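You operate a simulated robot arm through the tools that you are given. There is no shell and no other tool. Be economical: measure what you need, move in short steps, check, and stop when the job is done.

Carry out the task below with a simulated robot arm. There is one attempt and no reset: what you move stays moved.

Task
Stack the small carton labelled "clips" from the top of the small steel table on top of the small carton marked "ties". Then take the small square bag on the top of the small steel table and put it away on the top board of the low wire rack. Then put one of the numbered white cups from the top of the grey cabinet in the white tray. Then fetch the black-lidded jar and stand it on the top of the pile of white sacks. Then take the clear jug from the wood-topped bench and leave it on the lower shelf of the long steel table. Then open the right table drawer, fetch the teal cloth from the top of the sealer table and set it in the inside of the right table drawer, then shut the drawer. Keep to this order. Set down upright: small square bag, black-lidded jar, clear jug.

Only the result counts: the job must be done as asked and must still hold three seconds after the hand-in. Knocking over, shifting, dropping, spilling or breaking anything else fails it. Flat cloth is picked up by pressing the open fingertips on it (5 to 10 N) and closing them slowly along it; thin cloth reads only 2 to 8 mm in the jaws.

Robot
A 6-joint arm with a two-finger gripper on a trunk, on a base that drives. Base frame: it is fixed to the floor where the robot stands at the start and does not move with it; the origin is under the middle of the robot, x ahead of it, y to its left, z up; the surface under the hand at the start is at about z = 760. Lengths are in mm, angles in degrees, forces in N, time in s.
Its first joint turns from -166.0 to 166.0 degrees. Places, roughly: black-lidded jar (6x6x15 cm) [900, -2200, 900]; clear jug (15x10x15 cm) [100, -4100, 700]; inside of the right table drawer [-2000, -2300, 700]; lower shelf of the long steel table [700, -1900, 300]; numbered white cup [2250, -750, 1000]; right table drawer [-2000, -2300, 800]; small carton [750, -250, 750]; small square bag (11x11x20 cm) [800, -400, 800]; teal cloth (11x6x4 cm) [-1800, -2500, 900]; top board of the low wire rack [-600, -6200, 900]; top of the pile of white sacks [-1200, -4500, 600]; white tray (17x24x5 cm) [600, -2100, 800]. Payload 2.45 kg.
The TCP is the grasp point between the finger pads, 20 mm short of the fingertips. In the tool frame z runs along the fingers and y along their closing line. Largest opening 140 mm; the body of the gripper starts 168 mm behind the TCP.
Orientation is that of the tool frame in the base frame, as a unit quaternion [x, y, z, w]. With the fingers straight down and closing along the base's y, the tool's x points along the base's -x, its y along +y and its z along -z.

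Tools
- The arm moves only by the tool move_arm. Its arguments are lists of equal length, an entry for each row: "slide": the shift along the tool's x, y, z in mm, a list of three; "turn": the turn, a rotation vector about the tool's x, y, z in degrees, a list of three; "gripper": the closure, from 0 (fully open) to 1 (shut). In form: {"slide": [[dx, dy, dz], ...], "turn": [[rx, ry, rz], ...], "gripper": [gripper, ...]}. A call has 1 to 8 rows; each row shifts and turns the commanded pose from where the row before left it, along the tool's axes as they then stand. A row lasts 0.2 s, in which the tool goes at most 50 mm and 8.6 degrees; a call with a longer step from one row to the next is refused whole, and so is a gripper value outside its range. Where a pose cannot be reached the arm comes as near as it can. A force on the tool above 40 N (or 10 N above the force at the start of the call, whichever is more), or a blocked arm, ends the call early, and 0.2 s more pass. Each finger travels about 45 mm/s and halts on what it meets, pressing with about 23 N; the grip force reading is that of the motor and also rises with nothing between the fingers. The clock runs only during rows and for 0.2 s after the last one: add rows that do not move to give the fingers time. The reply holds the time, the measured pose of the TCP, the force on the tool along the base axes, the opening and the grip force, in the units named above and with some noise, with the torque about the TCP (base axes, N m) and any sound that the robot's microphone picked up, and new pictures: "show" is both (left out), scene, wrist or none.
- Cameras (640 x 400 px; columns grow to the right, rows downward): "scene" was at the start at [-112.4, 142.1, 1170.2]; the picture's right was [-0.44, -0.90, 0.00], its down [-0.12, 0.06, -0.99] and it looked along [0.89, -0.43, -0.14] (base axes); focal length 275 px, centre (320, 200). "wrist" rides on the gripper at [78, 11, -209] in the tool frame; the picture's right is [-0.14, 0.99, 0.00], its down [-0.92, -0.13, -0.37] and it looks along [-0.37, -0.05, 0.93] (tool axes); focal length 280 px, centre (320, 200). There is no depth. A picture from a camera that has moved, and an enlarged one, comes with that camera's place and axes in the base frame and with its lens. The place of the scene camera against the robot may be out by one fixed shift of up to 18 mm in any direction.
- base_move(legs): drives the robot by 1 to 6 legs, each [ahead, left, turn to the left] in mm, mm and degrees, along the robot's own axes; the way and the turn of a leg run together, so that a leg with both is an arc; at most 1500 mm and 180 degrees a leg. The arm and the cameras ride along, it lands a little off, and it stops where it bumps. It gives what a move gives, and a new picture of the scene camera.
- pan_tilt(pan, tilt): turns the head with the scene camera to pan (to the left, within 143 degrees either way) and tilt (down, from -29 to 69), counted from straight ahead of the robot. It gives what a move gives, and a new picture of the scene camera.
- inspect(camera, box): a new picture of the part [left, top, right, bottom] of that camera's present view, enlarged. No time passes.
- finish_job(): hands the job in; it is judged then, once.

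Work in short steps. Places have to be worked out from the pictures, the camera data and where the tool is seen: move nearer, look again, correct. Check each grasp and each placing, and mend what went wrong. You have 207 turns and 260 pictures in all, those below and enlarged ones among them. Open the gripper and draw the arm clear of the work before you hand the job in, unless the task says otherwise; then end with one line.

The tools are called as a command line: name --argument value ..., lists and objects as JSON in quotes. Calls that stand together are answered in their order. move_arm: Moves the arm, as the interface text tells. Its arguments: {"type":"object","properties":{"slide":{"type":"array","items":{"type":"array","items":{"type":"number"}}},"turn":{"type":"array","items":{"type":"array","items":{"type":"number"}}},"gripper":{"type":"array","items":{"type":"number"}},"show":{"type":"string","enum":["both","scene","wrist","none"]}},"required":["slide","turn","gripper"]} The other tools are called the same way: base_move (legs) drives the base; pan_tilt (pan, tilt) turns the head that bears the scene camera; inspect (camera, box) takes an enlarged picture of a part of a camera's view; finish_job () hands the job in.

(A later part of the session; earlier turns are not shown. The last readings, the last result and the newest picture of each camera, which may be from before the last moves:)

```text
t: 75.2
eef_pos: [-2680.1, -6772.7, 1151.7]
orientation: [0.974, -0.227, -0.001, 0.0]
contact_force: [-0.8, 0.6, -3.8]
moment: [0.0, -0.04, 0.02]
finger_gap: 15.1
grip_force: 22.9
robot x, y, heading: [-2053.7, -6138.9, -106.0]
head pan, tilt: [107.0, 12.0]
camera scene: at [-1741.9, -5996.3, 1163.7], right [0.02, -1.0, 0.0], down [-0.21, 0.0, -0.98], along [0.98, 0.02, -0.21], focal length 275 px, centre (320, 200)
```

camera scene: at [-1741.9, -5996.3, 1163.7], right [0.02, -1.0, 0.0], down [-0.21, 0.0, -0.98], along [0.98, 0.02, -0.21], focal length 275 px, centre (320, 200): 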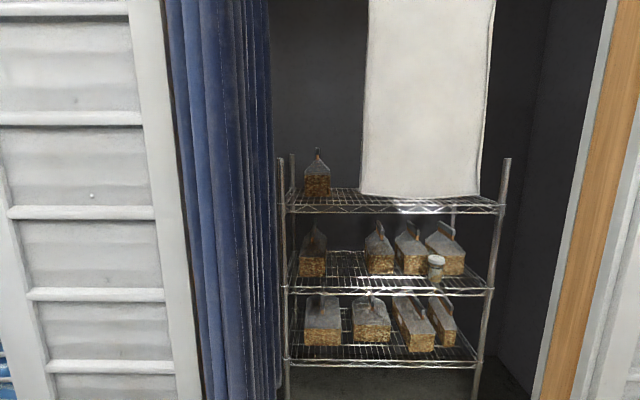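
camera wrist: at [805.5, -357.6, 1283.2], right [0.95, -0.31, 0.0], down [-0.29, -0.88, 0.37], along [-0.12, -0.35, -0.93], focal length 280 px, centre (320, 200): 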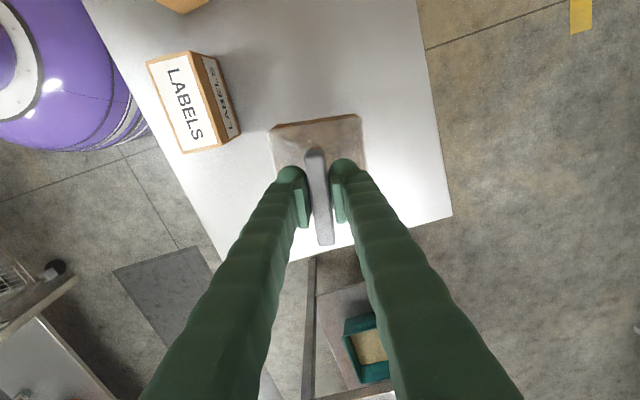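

The doorway is open: curtain gathered at left, and a white sheet hanging in the doorway over about y −6080..−6360. To its right is a free gap of roughly 300 mm leading to the top board (z≈930), so I turn the bag to face +x first, well clear of the shelf, and look again.

base_move --legs '[[0, -200, 0], [0, 0, 135]]'

pan_tilt --pan -50 --tilt 12

```text
t: 82.4
eef_pos: [-1343.8, -6072.6, 1151.9]
orientation: [0.577, 0.816, 0.0, 0.0]
contact_force: [0.1, 0.2, -4.9]
moment: [0.0, -0.02, -0.02]
finger_gap: 15.2
grip_force: 22.5
robot x, y, heading: [-2236.4, -6084.5, 29.9]
head pan, tilt: [107.0, 12.0]
camera scene: at [-2562.9, -5957.4, 1163.7], right [0.68, 0.73, 0.0], down [0.15, -0.14, -0.98], along [-0.71, 0.67, -0.21], focal length 275 px, centre (320, 200)
```

scene: 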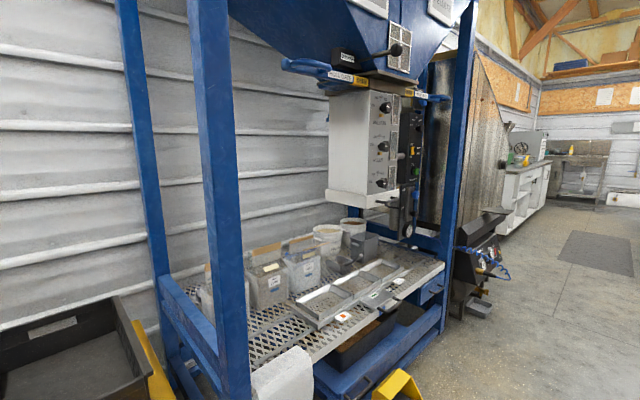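

```text
t: 84.8
eef_pos: [-1342.6, -6072.7, 1151.9]
orientation: [0.578, 0.816, 0.0, 0.001]
contact_force: [-0.6, 0.5, -5.2]
moment: [0.01, 0.0, 0.0]
finger_gap: 15.3
grip_force: 22.7
robot x, y, heading: [-2240.6, -6087.5, 29.9]
head pan, tilt: [-50.0, 12.0]
camera scene: at [-2407.4, -6053.3, 1163.7], right [-0.34, -0.94, 0.0], down [-0.2, 0.07, -0.98], along [0.92, -0.34, -0.21], focal length 275 px, centre (320, 200)
```

scene: 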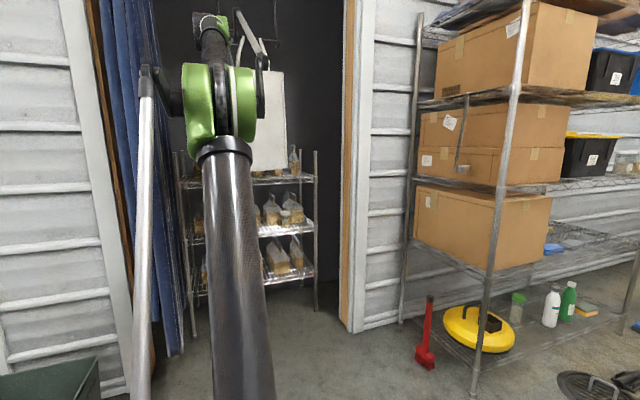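

I enlarge the rack area, since a second bag seems to stand on the top board at the right.

inspect --camera "scene" --box '[160, 40, 360, 240]'

```text
2.00 times, centred on (260, 140) of scene
camera zoom: at [-2407.4, -6053.3, 1163.7], right [-0.34, -0.94, 0.0], down [-0.2, 0.07, -0.98], along [0.92, -0.34, -0.21], focal length 549 px, centre (440, 320)
```

zoom: 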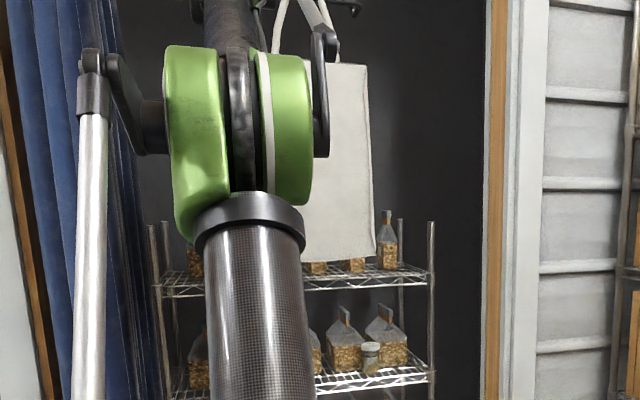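

The white thing is a tote bag hanging in the doorway, bottom at z≈1040. Three bags seem to stand along the back row behind it and one at left, so the front strip at right (y≈−6500) looks free. I square the bag up and line up with the right gap.

move_arm --slide '[[0, 0, 0], [0, 0, 0], [0, 0, 0], [0, 0, 0]]' --turn '[[0, 0, 6.5], [0, 0, 6.5], [0, 0, 6.5], [0, 0, 0]]' --gripper '[1, 1, 1, 1]' --show "none"

base_move --legs '[[-213, -371, 0]]'

```text
t: 85.8
eef_pos: [-1343.7, -6073.1, 1152.4]
orientation: [0.708, 0.706, 0.0, 0.0]
contact_force: [0.3, 0.0, -3.9]
moment: [0.01, 0.05, -0.04]
finger_gap: 14.7
grip_force: 22.9
robot x, y, heading: [-2232.9, -6086.6, 30.1]
head pan, tilt: [-50.0, 12.0]
```

```text
t: 88.4
eef_pos: [-1345.7, -6499.9, 1151.6]
orientation: [0.707, 0.708, 0.001, 0.001]
contact_force: [-0.4, 0.2, -4.6]
moment: [0.02, 0.0, -0.02]
finger_gap: 15.3
grip_force: 23.4
robot x, y, heading: [-2239.1, -6517.2, 30.1]
head pan, tilt: [-50.0, 12.0]
camera scene: at [-2409.8, -6484.5, 1163.7], right [-0.34, -0.94, 0.0], down [-0.2, 0.07, -0.98], along [0.92, -0.33, -0.21], focal length 275 px, centre (320, 200)
```

scene: 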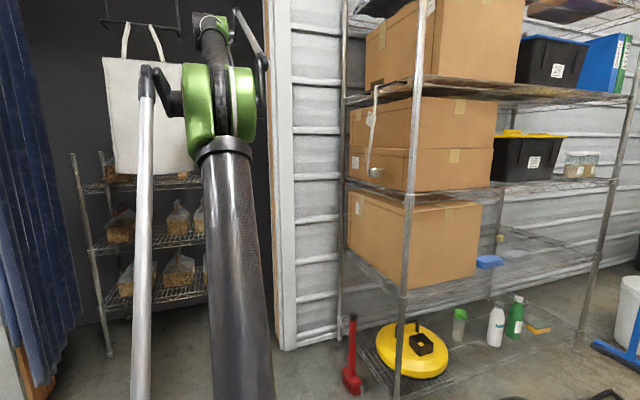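

The gap between the tote (y≈−6375) and the frame (y≈−6706) fits the arm at y≈−6525. I raise a little, drive in partway, and check with the wrist camera.

move_arm --slide '[[0, 0, -28], [0, 0, 0]]' --turn '[[0, 0, 0], [0, 0, 0]]' --gripper '[1, 1]' --show "none"

base_move --legs '[[377, -247, 0]]'

move_arm --slide '[[0, 0, 0]]' --turn '[[0, 0, 0]]' --gripper '[1]' --show "wrist"

```text
t: 89.0
eef_pos: [-1344.6, -6498.5, 1180.3]
orientation: [0.707, 0.707, 0.0, 0.0]
contact_force: [0.7, -0.7, -4.1]
moment: [0.03, -0.02, -0.02]
finger_gap: 15.1
grip_force: 23.4
robot x, y, heading: [-2240.4, -6517.6, 29.9]
head pan, tilt: [-50.0, 12.0]
```

```text
t: 91.7
eef_pos: [-901.9, -6531.4, 1179.1]
orientation: [0.707, 0.707, -0.001, 0.0]
contact_force: [-1.1, 0.2, -4.0]
moment: [0.03, 0.0, 0.01]
finger_gap: 15.2
grip_force: 23.4
robot x, y, heading: [-1797.4, -6546.1, 29.7]
head pan, tilt: [-50.0, 12.0]
camera scene: at [-1966.4, -6512.7, 1163.7], right [-0.34, -0.94, 0.0], down [-0.2, 0.07, -0.98], along [0.92, -0.34, -0.21], focal length 275 px, centre (320, 200)
```

scene: 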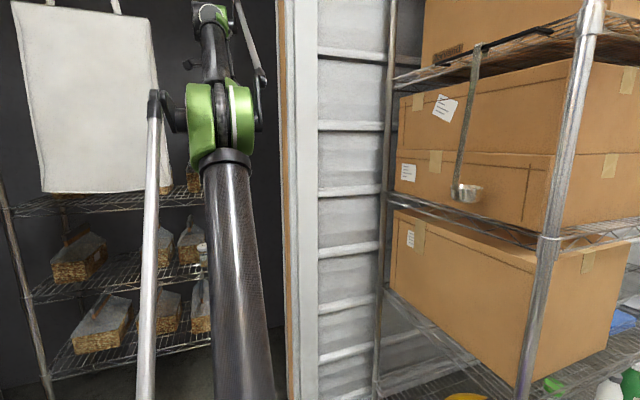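

```text
t: 92.1
eef_pos: [-900.5, -6530.2, 1179.1]
orientation: [0.707, 0.708, 0.0, 0.0]
contact_force: [0.6, 0.2, -4.3]
moment: [-0.01, -0.01, 0.01]
finger_gap: 15.3
grip_force: 23.1
robot x, y, heading: [-1797.7, -6546.6, 29.9]
head pan, tilt: [-50.0, 12.0]
camera wrist: at [-891.3, -6451.3, 1389.5], right [0.99, -0.14, 0.0], down [-0.13, -0.92, 0.37], along [-0.05, -0.37, -0.93], focal length 280 px, centre (320, 200)
```

wrist: 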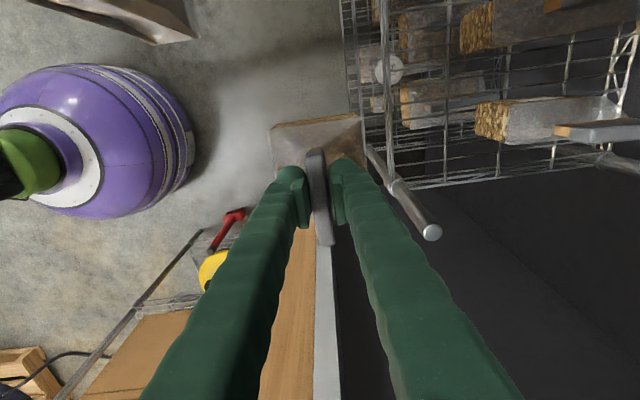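

The wrist view shows the rack corner post at (-788,-6619) and the nearest bag's front face at x≈−650, leaving a free strip at x −795..−655. I drive 150 mm more, then fine-tune with the arm.

base_move --legs '[[130, -75, 0]]'

move_arm --slide '[[0, 0, 0]]' --turn '[[0, 0, 0]]' --gripper '[1]' --show "wrist"

```text
t: 93.5
eef_pos: [-752.0, -6533.5, 1180.1]
orientation: [0.707, 0.707, -0.001, 0.0]
contact_force: [-0.2, -0.2, -3.4]
moment: [-0.01, 0.01, -0.02]
finger_gap: 15.3
grip_force: 23.0
robot x, y, heading: [-1647.4, -6544.2, 30.0]
head pan, tilt: [-50.0, 12.0]
camera scene: at [-1816.1, -6513.3, 1163.7], right [-0.35, -0.94, 0.0], down [-0.2, 0.07, -0.98], along [0.92, -0.34, -0.21], focal length 275 px, centre (320, 200)
```

scene: 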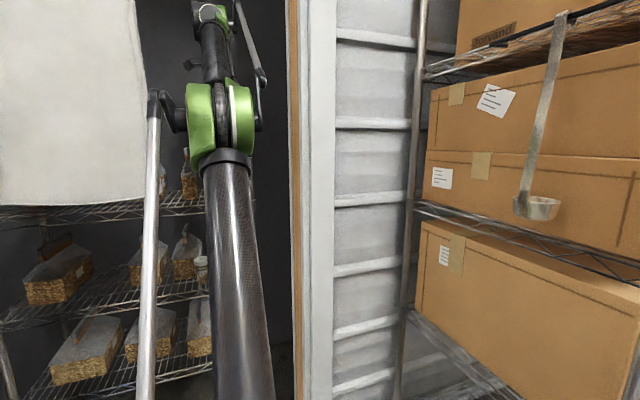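

```text
t: 93.9
eef_pos: [-752.0, -6533.0, 1180.9]
orientation: [0.708, 0.706, 0.0, 0.001]
contact_force: [0.7, -0.3, -3.8]
moment: [0.0, 0.0, -0.04]
finger_gap: 14.9
grip_force: 22.8
robot x, y, heading: [-1646.5, -6546.2, 29.7]
head pan, tilt: [-50.0, 12.0]
camera wrist: at [-740.9, -6453.6, 1389.5], right [0.99, -0.14, 0.0], down [-0.13, -0.92, 0.37], along [-0.05, -0.37, -0.93], focal length 280 px, centre (320, 200)
```

wrist: 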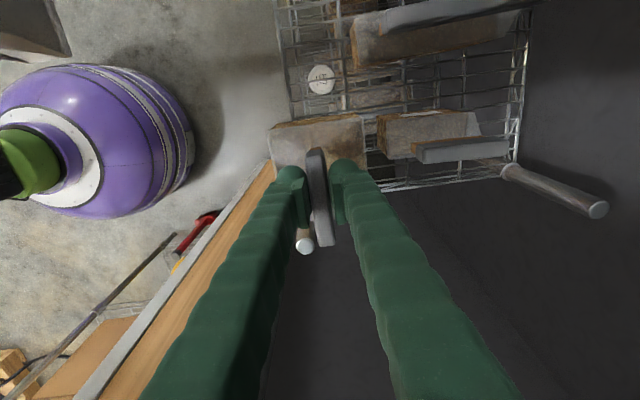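

Triangulating, the board is at z≈933, its front rail at x≈−790 and the neighbour's face at x≈−654. I move +29 mm in x and lower to just above the board.

move_arm --slide '[[0, 29, 0], [0, 0, 25], [0, 0, 20], [0, 0, 0]]' --turn '[[0, 0, 0], [0, 0, 0], [0, 0, 0], [0, 0, 0]]' --gripper '[1, 1, 1, 1]' --show "wrist"

```text
t: 94.9
eef_pos: [-735.9, -6531.7, 1132.6]
orientation: [0.708, 0.706, 0.001, 0.0]
contact_force: [0.3, 0.2, -3.4]
moment: [0.03, 0.01, 0.01]
finger_gap: 15.3
grip_force: 23.7
out of reach, approached as far as the arm can: row 1
robot x, y, heading: [-1647.2, -6549.3, 29.9]
head pan, tilt: [-50.0, 12.0]
camera wrist: at [-724.3, -6452.9, 1341.6], right [0.99, -0.14, 0.0], down [-0.13, -0.92, 0.37], along [-0.05, -0.37, -0.93], focal length 280 px, centre (320, 200)
```

wrist: 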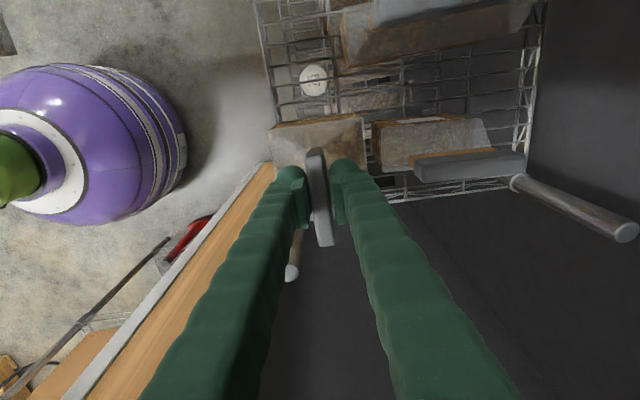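

Reach ran out in that row and x is −736. I nudge the base forward 13 mm and lower to near contact.

base_move --legs '[[11, -6, 0]]'

move_arm --slide '[[0, 0, 6], [0, 0, 2], [0, 0, 2], [0, 0, 0]]' --turn '[[0, 0, 0], [0, 0, 0], [0, 0, 0], [0, 0, 0]]' --gripper '[1, 1, 1, 1]' --show "wrist"

```text
t: 95.7
eef_pos: [-721.6, -6532.0, 1132.5]
orientation: [0.708, 0.707, 0.0, 0.0]
contact_force: [1.0, 0.4, -3.8]
moment: [0.02, 0.02, -0.03]
finger_gap: 15.0
grip_force: 23.0
robot x, y, heading: [-1633.4, -6546.1, 29.9]
head pan, tilt: [-50.0, 12.0]
camera scene: at [-1803.6, -6513.0, 1163.7], right [-0.35, -0.94, 0.0], down [-0.2, 0.07, -0.98], along [0.92, -0.34, -0.21], focal length 275 px, centre (320, 200)
```

scene: 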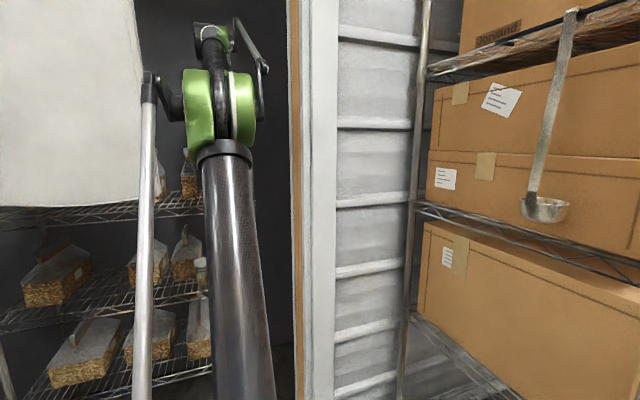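

```text
t: 96.7
eef_pos: [-721.6, -6531.1, 1122.4]
orientation: [0.708, 0.706, 0.0, 0.0]
contact_force: [7.9, 4.4, 24.3]
moment: [0.07, -0.1, -0.02]
finger_gap: 15.0
grip_force: 22.8
robot x, y, heading: [-1634.2, -6545.2, 29.8]
head pan, tilt: [-50.0, 12.0]
camera wrist: at [-712.3, -6452.2, 1332.3], right [0.99, -0.14, 0.0], down [-0.13, -0.92, 0.37], along [-0.05, -0.37, -0.93], focal length 280 px, centre (320, 200)
```

wrist: 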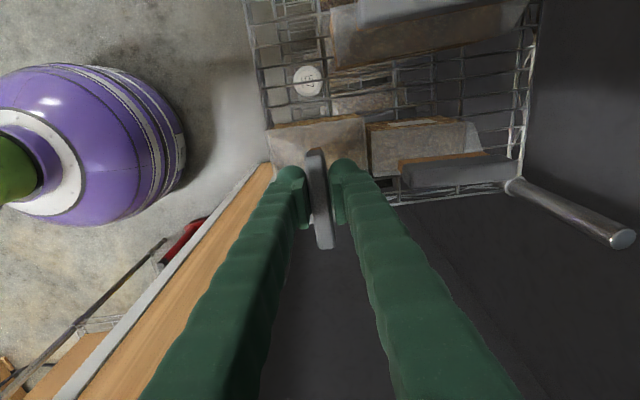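

Contact at z=1122 fits the board height, with the bag between the front rail and its neighbour. I relax 1.5 mm, open slightly and rise.

move_arm --slide '[[0, 0, -1.5], [0, 0, 0], [0, 0, 0], [0, 0, 0], [0, 0, 0]]' --turn '[[0, 0, 0], [0, 0, 0], [0, 0, 0], [0, 0, 0], [0, 0, 0]]' --gripper '[1, 0.75, 0.7, 0.7, 0.7]' --show "wrist"

move_arm --slide '[[0, 0, -10], [0, 0, -20], [0, 0, -30], [0, 0, -20], [0, 0, 0]]' --turn '[[0, 0, 0], [0, 0, 0], [0, 0, 0], [0, 0, 0], [0, 0, 0]]' --gripper '[0.7, 0.7, 0.7, 0.7, 0.7]' --show "wrist"

```text
t: 97.9
eef_pos: [-721.9, -6531.9, 1123.3]
orientation: [0.708, 0.706, 0.0, 0.0]
contact_force: [0.1, -0.1, -0.3]
moment: [-0.05, 0.01, -0.04]
finger_gap: 42.1
grip_force: 0.0
robot x, y, heading: [-1635.9, -6542.9, 29.7]
head pan, tilt: [-50.0, 12.0]
camera wrist: at [-711.6, -6452.3, 1333.0], right [0.99, -0.14, 0.0], down [-0.13, -0.92, 0.37], along [-0.05, -0.37, -0.93], focal length 280 px, centre (320, 200)
```

wrist: 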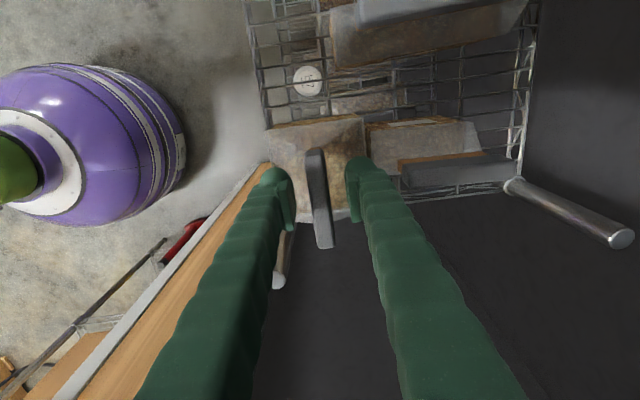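

```text
t: 99.1
eef_pos: [-725.3, -6532.3, 1181.0]
orientation: [0.707, 0.707, -0.001, 0.0]
contact_force: [-0.4, 0.2, -0.5]
moment: [-0.03, -0.02, 0.01]
finger_gap: 41.8
grip_force: 0.2
out of reach, approached as far as the arm can: row 3, 4
robot x, y, heading: [-1637.7, -6545.9, 29.7]
head pan, tilt: [-50.0, 12.0]
camera wrist: at [-713.6, -6452.8, 1390.0], right [0.99, -0.14, 0.0], down [-0.13, -0.92, 0.37], along [-0.05, -0.37, -0.93], focal length 280 px, centre (320, 200)
```

wrist: 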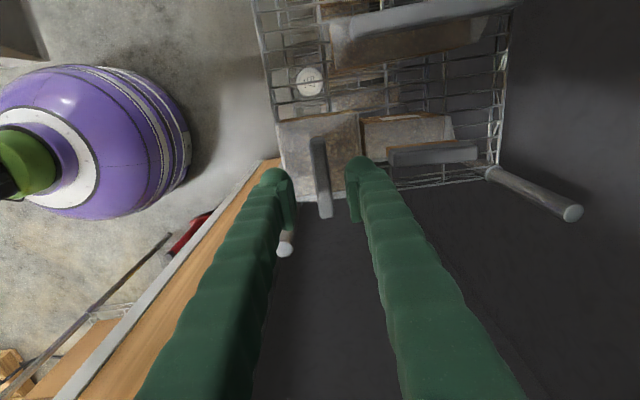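

The bag stands upright on the top board. I back straight out, then pull the arm in for travelling.

base_move --legs '[[-506, 323, 0]]'

inspect --camera "scene" --box '[100, 80, 360, 240]'

move_arm --slide '[[0, -50, 0], [0, -50, 0], [0, -50, 0], [0, -50, 0], [0, -50, 0], [0, -50, 0], [0, -50, 0], [0, -50, 0]]' --turn '[[0, 0, 0], [0, 0, 0], [0, 0, 0], [0, 0, 0], [0, 0, 0], [0, 0, 0], [0, 0, 0], [0, 0, 0]]' --gripper '[0, 0, 0, 0, 0, 0, 0, 0]' --show "none"

```text
t: 102.5
eef_pos: [-1329.4, -6506.5, 1181.0]
orientation: [0.71, 0.704, 0.0, 0.0]
contact_force: [-0.8, 0.4, 0.1]
moment: [-0.03, -0.02, 0.03]
finger_gap: 42.0
grip_force: 0.1
robot x, y, heading: [-2239.8, -6517.7, 29.7]
head pan, tilt: [-50.0, 12.0]
camera scene: at [-2409.7, -6481.8, 1163.7], right [-0.35, -0.94, 0.0], down [-0.2, 0.07, -0.98], along [0.92, -0.34, -0.21], focal length 275 px, centre (320, 200)
```

scene: 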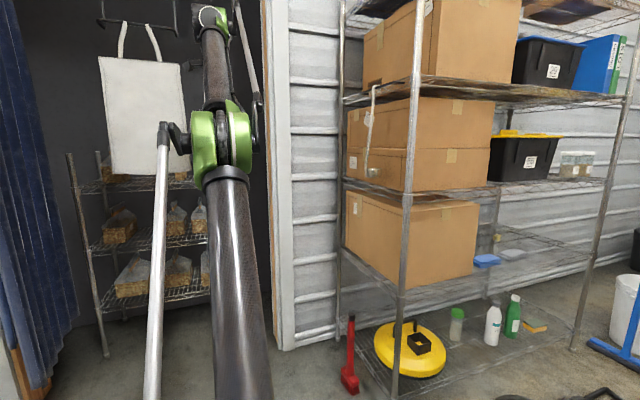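

```text
2.46 times, centred on (230, 160) of scene
camera zoom: at [-2409.7, -6481.8, 1163.7], right [-0.35, -0.94, 0.0], down [-0.2, 0.07, -0.98], along [0.92, -0.34, -0.21], focal length 676 px, centre (542, 298)
```

zoom: 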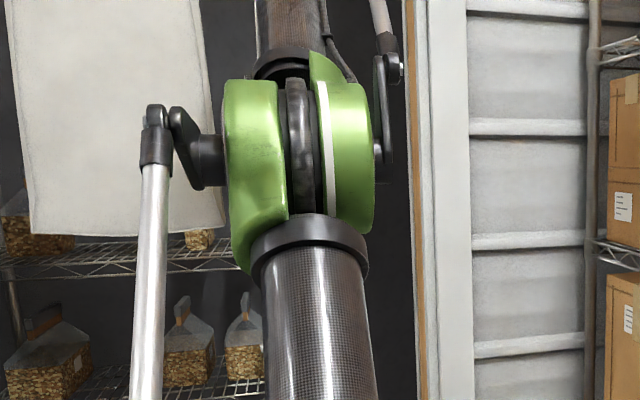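

```text
t: 104.3
eef_pos: [-1730.5, -6503.9, 1176.2]
orientation: [0.71, 0.704, 0.0, -0.001]
contact_force: [0.6, -0.2, 0.1]
moment: [-0.03, 0.11, 0.04]
finger_gap: 139.8
grip_force: 0.1
robot x, y, heading: [-2242.3, -6517.6, 29.7]
head pan, tilt: [-50.0, 12.0]
```

The arm is tucked in, so I drive back up the passage, past the sack pile, to the open cross-aisle.

base_move --legs '[[640, 745, 0], [471, 825, 0], [595, 639, 0], [527, 217, 0]]'

pan_tilt --pan -20 --tilt 12

```text
t: 121.0
eef_pos: [-970.2, -3307.0, 1178.1]
orientation: [0.713, 0.701, 0.0, 0.0]
contact_force: [-0.8, -0.7, 0.2]
moment: [0.01, 0.01, 0.0]
finger_gap: 140.1
grip_force: 0.1
robot x, y, heading: [-1480.2, -3310.7, 28.9]
head pan, tilt: [-50.0, 12.0]
camera scene: at [-1650.4, -3278.6, 1163.6], right [-0.36, -0.93, 0.0], down [-0.19, 0.07, -0.98], along [0.91, -0.35, -0.21], focal length 275 px, centre (320, 200)
```

scene: 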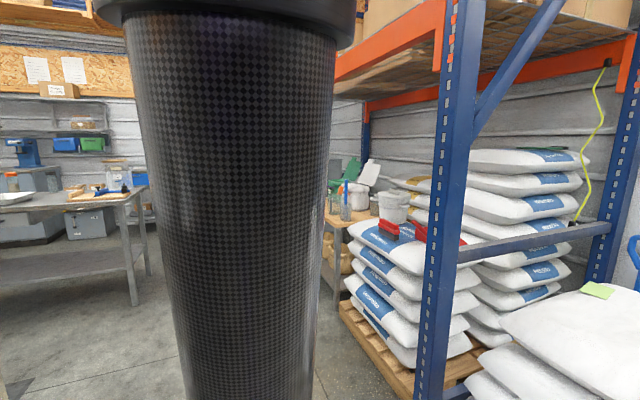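

```text
t: 121.9
eef_pos: [-970.8, -3306.9, 1176.6]
orientation: [0.713, 0.701, 0.0, 0.0]
contact_force: [-0.3, 0.2, 0.1]
moment: [0.01, 0.0, -0.02]
finger_gap: 140.0
grip_force: 0.1
robot x, y, heading: [-1477.5, -3314.0, 29.1]
head pan, tilt: [-20.0, 12.0]
camera scene: at [-1645.3, -3230.7, 1163.6], right [0.15, -0.99, 0.0], down [-0.21, -0.03, -0.98], along [0.97, 0.15, -0.21], focal length 275 px, centre (320, 200)
```

scene: 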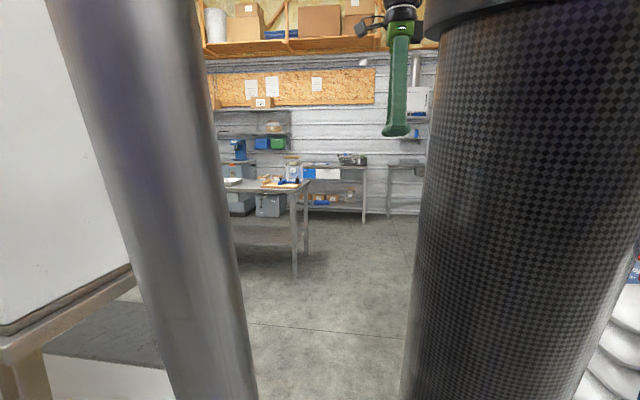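

The cross-aisle is clear, and the long table spans x 520–1060 with wall benches from x≈2250. I drive along y≈−3300 to x≈1600.

base_move --legs '[[897, -497, 0], [897, -497, 0], [897, -497, 0]]'

pan_tilt --pan 50 --tilt 12

```text
t: 137.0
eef_pos: [2097.5, -3284.8, 1178.3]
orientation: [0.705, 0.709, -0.001, 0.001]
contact_force: [0.2, 0.6, -0.4]
moment: [0.0, -0.02, 0.01]
finger_gap: 140.1
grip_force: 0.0
robot x, y, heading: [1589.2, -3302.6, 30.4]
head pan, tilt: [-20.0, 12.0]
camera scene: at [1421.3, -3222.4, 1163.6], right [0.18, -0.98, 0.0], down [-0.2, -0.04, -0.98], along [0.96, 0.17, -0.21], focal length 275 px, centre (320, 200)
```

scene: 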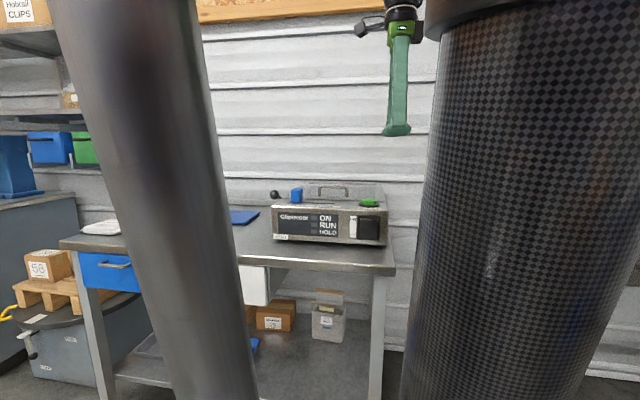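

```text
t: 138.4
eef_pos: [2097.9, -3283.7, 1177.6]
orientation: [0.705, 0.709, 0.0, 0.0]
contact_force: [0.8, -0.5, 0.3]
moment: [-0.01, 0.02, 0.0]
finger_gap: 139.8
grip_force: 0.0
robot x, y, heading: [1586.2, -3304.2, 30.2]
head pan, tilt: [50.0, 12.0]
camera scene: at [1420.2, -3217.1, 1164.6], right [0.23, -0.97, 0.0], down [-0.19, -0.05, -0.98], along [0.95, 0.23, -0.2], focal length 275 px, centre (320, 200)
```

scene: 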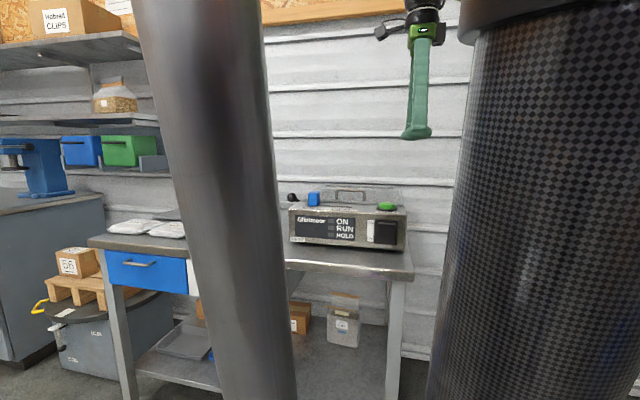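

The head seems blocked by the tucked elbow. I turn the robot left so that the arm points along +y, and extend the arm a bit.

base_move --legs '[[0, 0, 90]]'

move_arm --slide '[[0, 40, 0], [0, 40, 0], [0, 40, 0], [0, 40, 0], [0, 40, 0], [0, 0, 0]]' --turn '[[0, 0, 0], [0, 0, 0], [0, 0, 0], [0, 0, 0], [0, 0, 0], [0, 0, 0]]' --gripper '[0, 0, 0, 0, 0, 0]' --show "none"

pan_tilt --pan -60 --tilt 12

```text
t: 142.6
eef_pos: [1574.3, -2793.3, 1176.8]
orientation: [0.002, 1.0, 0.0, 0.0]
contact_force: [0.3, 1.0, 0.4]
moment: [0.01, -0.03, -0.01]
finger_gap: 140.1
grip_force: 0.1
robot x, y, heading: [1590.1, -3301.6, 120.0]
head pan, tilt: [50.0, 12.0]
camera scene: at [1503.0, -3455.5, 1165.4], right [0.98, 0.22, 0.0], down [0.04, -0.18, -0.98], along [-0.22, 0.96, -0.19], focal length 275 px, centre (320, 200)
```

scene: 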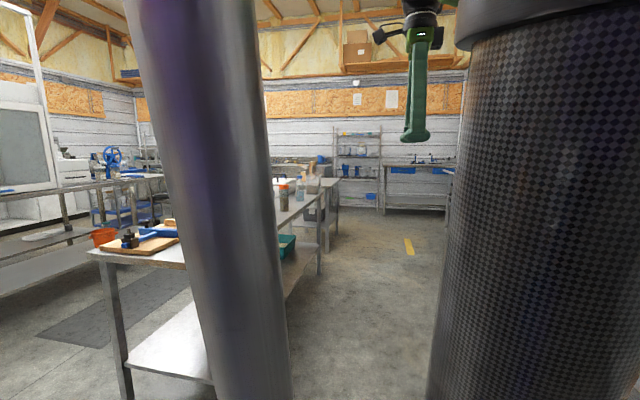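

```text
t: 144.0
eef_pos: [1574.1, -2591.7, 1175.9]
orientation: [0.003, 1.0, 0.0, 0.0]
contact_force: [-0.4, -0.1, -0.1]
moment: [0.0, 0.0, 0.01]
finger_gap: 140.0
grip_force: 0.1
robot x, y, heading: [1589.2, -3302.8, 119.6]
head pan, tilt: [50.0, 12.0]
```

```text
t: 145.9
eef_pos: [1573.2, -2592.3, 1175.3]
orientation: [0.002, 1.0, 0.0, 0.0]
contact_force: [0.0, 0.6, 0.7]
moment: [0.01, 0.01, 0.01]
finger_gap: 140.0
grip_force: 0.0
robot x, y, heading: [1586.0, -3302.7, 119.6]
head pan, tilt: [-60.0, 12.0]
camera scene: at [1570.6, -3465.7, 1163.6], right [0.86, -0.5, 0.0], down [-0.1, -0.18, -0.98], along [0.49, 0.84, -0.21], focal length 275 px, centre (320, 200)
```

scene: 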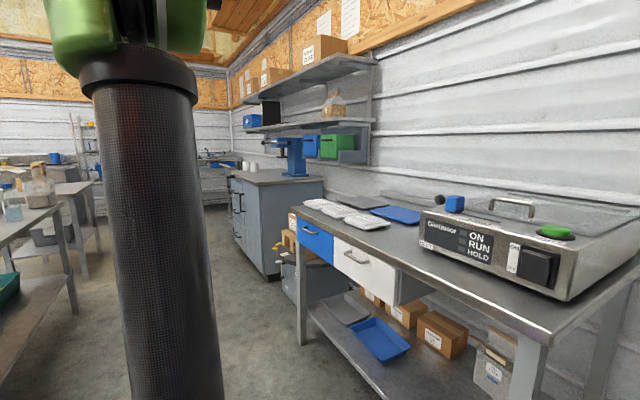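

The grey cabinet (front x≈2220, y −1370..−700) shows the white cups at its far end. I drive up the aisle to y≈−900 and look.

base_move --legs '[[1050, -597, 0], [1050, -597, 0]]'

pan_tilt --pan -100 --tilt 15

```text
t: 157.7
eef_pos: [1524.8, -182.6, 1175.7]
orientation: [-0.012, 1.0, 0.001, -0.001]
contact_force: [0.2, -0.7, 0.2]
moment: [0.0, 0.01, 0.01]
finger_gap: 139.8
grip_force: 0.1
robot x, y, heading: [1555.4, -894.0, 121.4]
head pan, tilt: [-60.0, 12.0]
camera scene: at [1546.7, -1056.3, 1163.6], right [0.88, -0.48, 0.0], down [-0.1, -0.18, -0.98], along [0.47, 0.86, -0.21], focal length 275 px, centre (320, 200)
```

scene: 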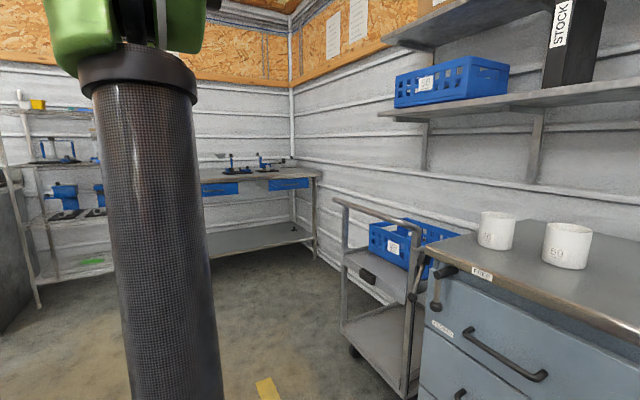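

```text
t: 158.8
eef_pos: [1523.8, -182.9, 1177.3]
orientation: [-0.012, 1.0, 0.0, 0.001]
contact_force: [0.4, 0.5, -0.1]
moment: [0.0, -0.03, -0.01]
finger_gap: 139.7
grip_force: 0.0
robot x, y, heading: [1558.5, -893.4, 121.2]
head pan, tilt: [-100.0, 15.0]
camera scene: at [1588.9, -1104.1, 1158.8], right [0.36, -0.93, 0.0], down [-0.24, -0.09, -0.97], along [0.9, 0.35, -0.26], focal length 275 px, centre (320, 200)
```

scene: 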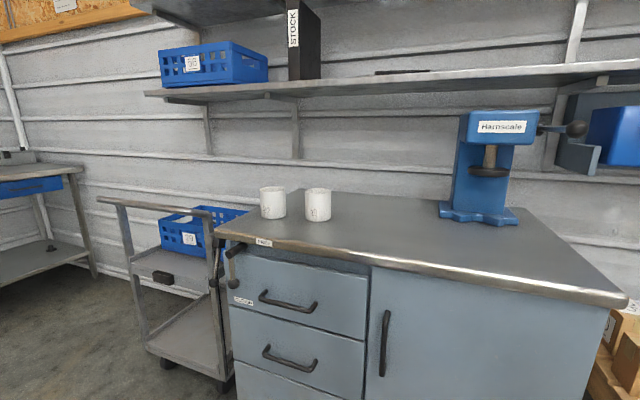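

Triangulation puts the two cups at about (2303,-820) and (2271,-687), standing on z≈900 and about 78 mm wide by 95 mm tall. I turn the robot to bring the hand above the nearer one.

base_move --legs '[[0, 0, -87]]'

move_arm --slide '[[0, 0, 0]]' --turn '[[0, 0, 0]]' --gripper '[0]' --show "wrist"

```text
t: 162.9
eef_pos: [2265.2, -819.0, 1176.5]
orientation: [0.678, 0.735, -0.001, -0.001]
contact_force: [-0.4, 0.3, -0.7]
moment: [0.0, -0.01, 0.02]
finger_gap: 140.1
grip_force: 0.0
robot x, y, heading: [1559.9, -890.9, 34.4]
head pan, tilt: [-100.0, 15.0]
camera scene: at [1336.0, -933.4, 1158.8], right [-0.91, -0.41, 0.0], down [-0.11, 0.24, -0.97], along [0.4, -0.88, -0.26], focal length 275 px, centre (320, 200)
```

scene: 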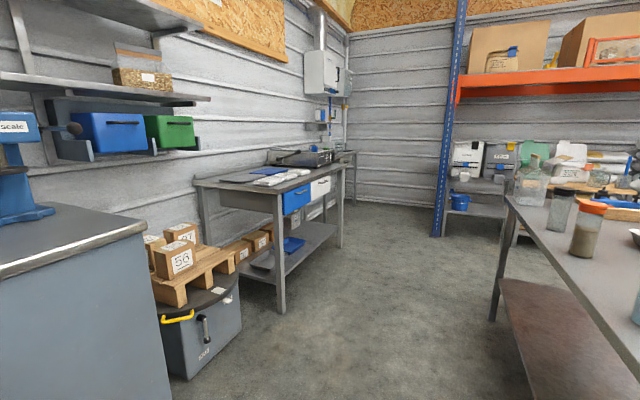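

```text
t: 163.3
eef_pos: [2265.1, -818.4, 1176.7]
orientation: [0.678, 0.735, 0.0, 0.0]
contact_force: [-0.2, 0.0, 0.2]
moment: [-0.01, 0.01, 0.0]
finger_gap: 140.1
grip_force: 0.0
robot x, y, heading: [1556.0, -892.4, 34.5]
head pan, tilt: [-100.0, 15.0]
camera wrist: at [2269.6, -738.4, 1386.0], right [1.0, -0.06, 0.0], down [-0.05, -0.93, 0.37], along [-0.02, -0.37, -0.93], focal length 280 px, centre (320, 200)
```

wrist: 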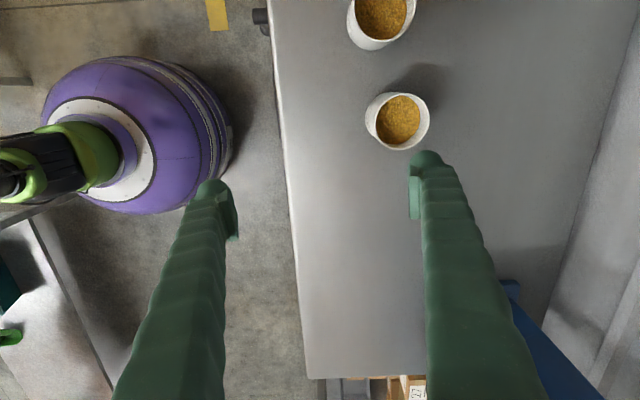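

The cups hold grain, so they must stay level. Combining views, the nearer cup's rim centre is about (2382,-787,970); I move above it and lower to z≈1085 to refine.

move_arm --slide '[[7, 40, 0], [7, 40, 0], [7, 39, 0], [0, 0, 45], [0, 0, 45], [0, 0, 0]]' --turn '[[0, 0, 0], [0, 0, 0], [0, 0, 0], [0, 0, 0], [0, 0, 0], [0, 0, 0]]' --gripper '[0, 0, 0, 0, 0, 0]' --show "wrist"

```text
t: 164.7
eef_pos: [2380.7, -788.6, 1085.9]
orientation: [0.678, 0.735, 0.0, 0.0]
contact_force: [-0.7, 1.5, 0.2]
moment: [0.03, 0.03, 0.01]
finger_gap: 140.3
grip_force: 0.1
robot x, y, heading: [1561.8, -892.3, 34.4]
head pan, tilt: [-100.0, 15.0]
camera wrist: at [2385.5, -708.4, 1295.4], right [1.0, -0.06, 0.0], down [-0.05, -0.93, 0.37], along [-0.02, -0.37, -0.93], focal length 280 px, centre (320, 200)
```

wrist: 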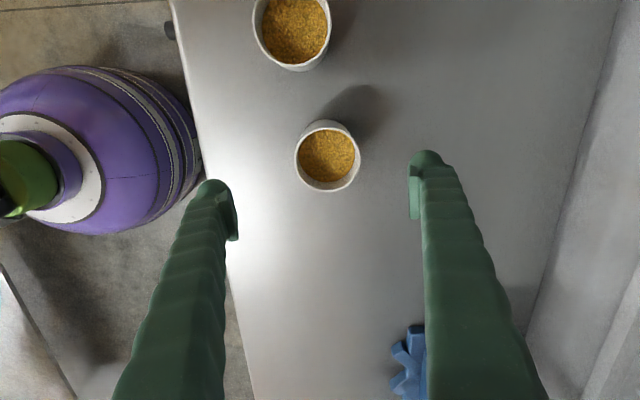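

Refined, the cup axis is at about (2392,-791). I shift and lower to z≈990 to check the height.

move_arm --slide '[[-4, 10, 0], [0, 0, 45], [0, 0, 45], [0, 0, 0]]' --turn '[[0, 0, 0], [0, 0, 0], [0, 0, 0], [0, 0, 0]]' --gripper '[0, 0, 0, 0]' --show "wrist"

```text
t: 165.7
eef_pos: [2392.5, -792.6, 994.5]
orientation: [0.678, 0.735, 0.0, 0.001]
contact_force: [0.4, 0.0, -0.6]
moment: [0.0, 0.01, 0.01]
finger_gap: 139.8
grip_force: 0.0
robot x, y, heading: [1558.9, -891.2, 34.4]
head pan, tilt: [-100.0, 15.0]
camera wrist: at [2396.5, -713.4, 1204.1], right [1.0, -0.06, 0.0], down [-0.05, -0.93, 0.37], along [-0.02, -0.37, -0.93], focal length 280 px, centre (320, 200)
```

wrist: 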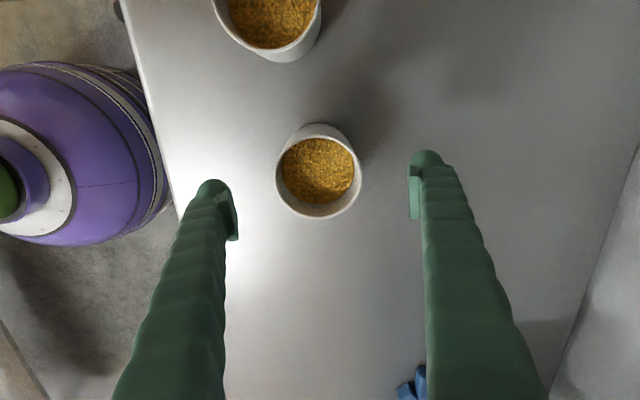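

Rim is about 80 mm wide at z≈955, centred at (2392,-787). I lower to z=925 and close gently.

move_arm --slide '[[5, 0, 0], [0, 0, 40], [0, 0, 30], [0, 0, 0]]' --turn '[[0, 0, 0], [0, 0, 0], [0, 0, 0], [0, 0, 0]]' --gripper '[0, 0, 0, 0.2]' --show "none"

move_arm --slide '[[0, 0, 0], [0, 0, 0], [0, 0, 0], [0, 0, 0], [0, 0, 0], [0, 0, 0], [0, 0, 0]]' --turn '[[0, 0, 0], [0, 0, 0], [0, 0, 0], [0, 0, 0], [0, 0, 0], [0, 0, 0], [0, 0, 0]]' --gripper '[0.3, 0.35, 0.4, 0.45, 0.5, 0.55, 0.6]' --show "wrist"

```text
t: 166.7
eef_pos: [2393.8, -786.7, 926.8]
orientation: [0.678, 0.735, 0.0, 0.0]
contact_force: [-0.3, 0.0, -0.7]
moment: [-0.02, 0.01, 0.02]
finger_gap: 111.9
grip_force: 0.1
robot x, y, heading: [1561.6, -894.5, 34.5]
head pan, tilt: [-100.0, 15.0]
```

```text
t: 168.3
eef_pos: [2393.4, -788.6, 926.9]
orientation: [0.678, 0.735, 0.0, -0.001]
contact_force: [0.4, 0.3, 2.6]
moment: [0.04, 0.02, -0.1]
finger_gap: 89.1
grip_force: 23.4
robot x, y, heading: [1557.8, -896.1, 34.5]
head pan, tilt: [-100.0, 15.0]
camera wrist: at [2396.9, -707.5, 1136.4], right [1.0, -0.06, 0.0], down [-0.05, -0.93, 0.37], along [-0.02, -0.37, -0.93], focal length 280 px, centre (320, 200)
```

wrist: 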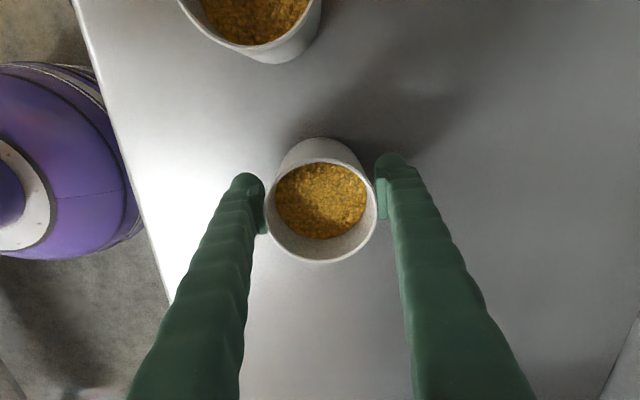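

Gripped at 89 mm and still level. I lift slowly and check the cup.

move_arm --slide '[[0, 0, -10], [0, 0, -20], [0, 0, -35], [0, 0, -40], [0, 0, -40], [0, 0, -35], [0, 0, 0]]' --turn '[[0, 0, 0], [0, 0, 0], [0, 0, 0], [0, 0, 0], [0, 0, 0], [0, 0, 0], [0, 0, 0]]' --gripper '[0.6, 0.6, 0.6, 0.6, 0.6, 0.6, 0.6]' --show "wrist"

```text
t: 169.9
eef_pos: [2395.6, -788.1, 1103.6]
orientation: [0.678, 0.735, 0.0, 0.001]
contact_force: [0.3, -0.8, -2.5]
moment: [0.04, 0.04, 0.0]
finger_gap: 88.8
grip_force: 23.3
robot x, y, heading: [1559.0, -892.3, 34.7]
head pan, tilt: [-100.0, 15.0]
camera wrist: at [2398.5, -707.4, 1313.9], right [1.0, -0.06, 0.0], down [-0.05, -0.93, 0.37], along [-0.02, -0.37, -0.93], focal length 280 px, centre (320, 200)
```

wrist: 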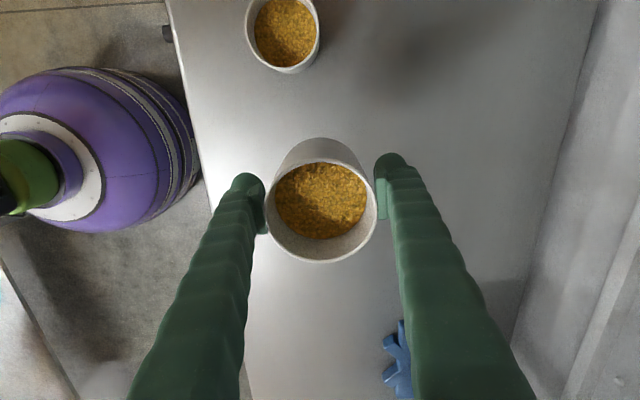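

The cup is level and held. I raise it, pull in, drive back to y≈−2090 alongside the long table, and then turn toward it.

move_arm --slide '[[0, -20, -25], [0, -40, -25], [0, -45, 0], [0, -45, 0], [0, -45, 0], [0, -25, 0], [0, 0, 0]]' --turn '[[0, 0, 0], [0, 0, 0], [0, 0, 0], [0, 0, 0], [0, 0, 0], [0, 0, 0], [0, 0, 0]]' --gripper '[0.6, 0.6, 0.6, 0.6, 0.6, 0.6, 0.6]' --show "none"

base_move --legs '[[-749, -941, 0], [0, 0, 140]]'

pan_tilt --pan 20 --tilt 18

```text
t: 171.5
eef_pos: [2172.4, -804.2, 1157.5]
orientation: [0.678, 0.735, 0.0, 0.001]
contact_force: [-0.3, 0.5, -3.1]
moment: [0.0, 0.02, -0.05]
finger_gap: 88.2
grip_force: 22.5
robot x, y, heading: [1556.5, -894.1, 34.4]
head pan, tilt: [-100.0, 15.0]
```

```text
t: 183.3
eef_pos: [949.2, -1764.4, 1157.9]
orientation: [-0.47, 0.883, 0.0, 0.0]
contact_force: [-0.6, 0.1, -2.8]
moment: [-0.04, 0.01, 0.0]
finger_gap: 87.0
grip_force: 23.1
robot x, y, heading: [1486.9, -2082.2, 176.0]
head pan, tilt: [-100.0, 15.0]
camera scene: at [1678.7, -2169.6, 1158.8], right [0.97, -0.24, 0.0], down [-0.06, -0.25, -0.97], along [0.24, 0.94, -0.26], focal length 275 px, centre (320, 200)
```

scene: 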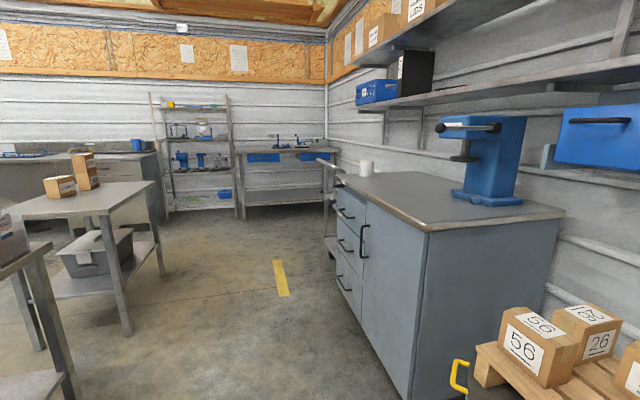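

```text
t: 185.3
eef_pos: [949.3, -1765.1, 1156.8]
orientation: [-0.47, 0.883, 0.0, 0.0]
contact_force: [-0.4, -0.8, -3.1]
moment: [-0.02, 0.04, -0.02]
finger_gap: 86.7
grip_force: 23.5
robot x, y, heading: [1486.4, -2078.7, 176.0]
head pan, tilt: [20.0, 18.0]
camera scene: at [1566.2, -2285.6, 1153.9], right [-0.27, 0.96, 0.0], down [0.3, 0.08, -0.95], along [-0.91, -0.26, -0.31], focal length 275 px, centre (320, 200)
```

scene: 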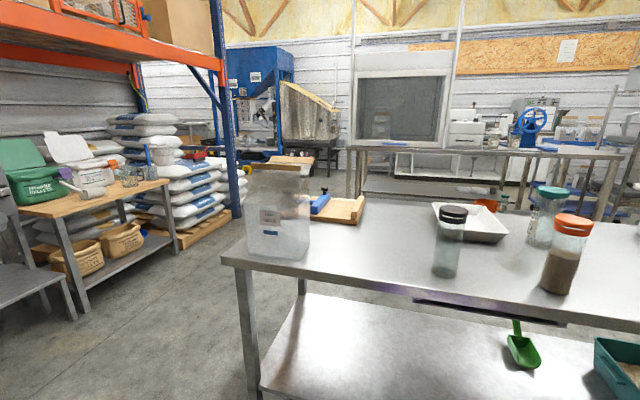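

The view shows the black-lidded jar near (940,-2155) and the tray near (600,-2030). I finish turning toward the tray and check the cup with the wrist camera.

base_move --legs '[[0, 0, 27]]'

move_arm --slide '[[0, 0, 0]]' --turn '[[0, 0, 0]]' --gripper '[0.6]' --show "wrist"

```text
t: 187.0
eef_pos: [864.7, -2039.6, 1157.6]
orientation: [-0.662, 0.75, -0.001, 0.0]
contact_force: [-0.5, 0.1, -3.4]
moment: [-0.05, -0.03, 0.03]
finger_gap: 86.9
grip_force: 22.7
robot x, y, heading: [1486.0, -2082.8, -157.2]
head pan, tilt: [20.0, 18.0]
camera scene: at [1653.3, -2223.4, 1153.9], right [-0.68, 0.73, 0.0], down [0.23, 0.21, -0.95], along [-0.7, -0.65, -0.31], focal length 275 px, centre (320, 200)
```

scene: 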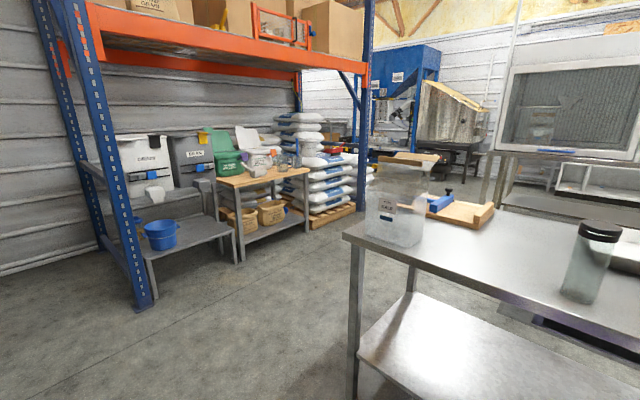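

```text
t: 187.4
eef_pos: [866.3, -2039.9, 1157.0]
orientation: [-0.661, 0.75, -0.001, 0.001]
contact_force: [0.2, 0.2, -2.7]
moment: [-0.04, 0.02, -0.01]
finger_gap: 86.9
grip_force: 23.3
robot x, y, heading: [1483.9, -2080.8, -157.4]
head pan, tilt: [20.0, 18.0]
camera wrist: at [844.0, -2115.6, 1367.1], right [-0.97, 0.26, 0.0], down [0.24, 0.9, 0.37], along [0.1, 0.36, -0.93], focal length 280 px, centre (320, 200)
```

wrist: 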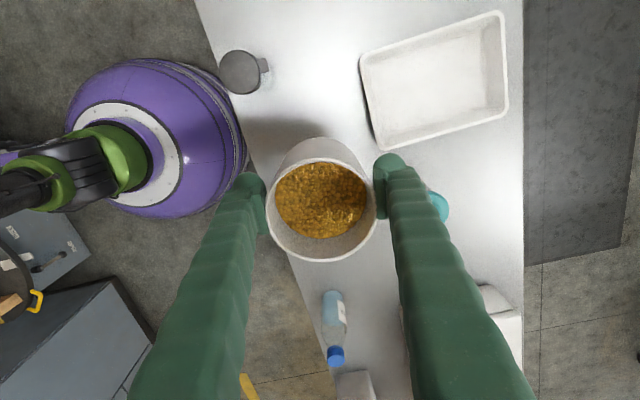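

The cup is steady. The tray's rim corners give a centre near (628,-2064), so I move over it, keeping height, and recheck.

move_arm --slide '[[9, 39, 0], [9, 39, 0], [9, 39, 0], [9, 39, 0], [9, 39, 0], [9, 40, 0], [0, 0, 40], [0, 0, 0]]' --turn '[[0, 0, 0], [0, 0, 0], [0, 0, 0], [0, 0, 0], [0, 0, 0], [0, 0, 0], [0, 0, 0], [0, 0, 0]]' --gripper '[0.6, 0.6, 0.6, 0.6, 0.6, 0.6, 0.6, 0.6]' --show "both"

```text
t: 189.2
eef_pos: [625.5, -2063.1, 1115.9]
orientation: [-0.661, 0.75, 0.0, 0.0]
contact_force: [1.0, -0.4, -2.9]
moment: [0.0, 0.05, 0.01]
finger_gap: 87.1
grip_force: 23.2
robot x, y, heading: [1486.8, -2076.6, -157.1]
head pan, tilt: [20.0, 18.0]
camera scene: at [1653.1, -2223.4, 1153.9], right [-0.68, 0.73, 0.0], down [0.23, 0.21, -0.95], along [-0.7, -0.65, -0.31], focal length 275 px, centre (320, 200)
camera wrist: at [604.5, -2138.6, 1326.6], right [-0.97, 0.26, 0.0], down [0.24, 0.9, 0.37], along [0.1, 0.36, -0.93], focal length 280 px, centre (320, 200)
```

scene: 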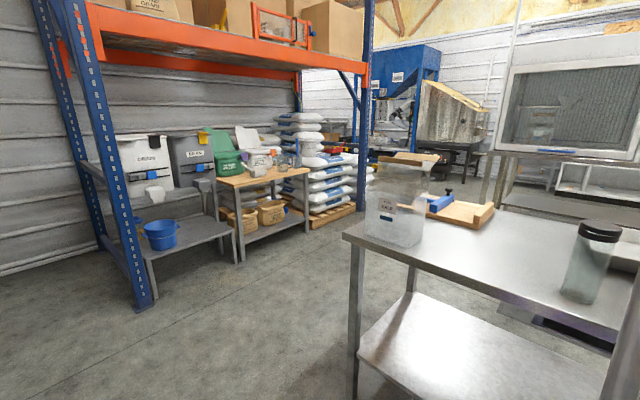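
wrist: 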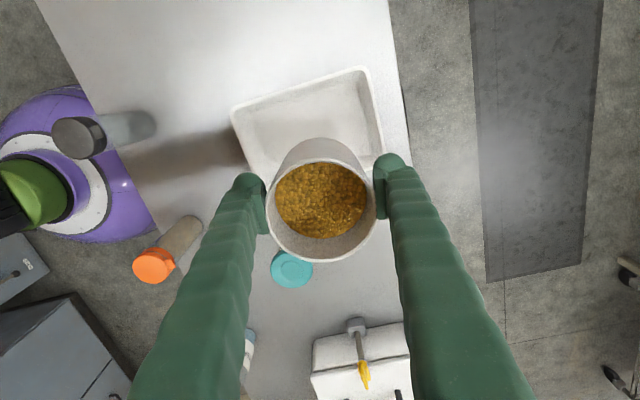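

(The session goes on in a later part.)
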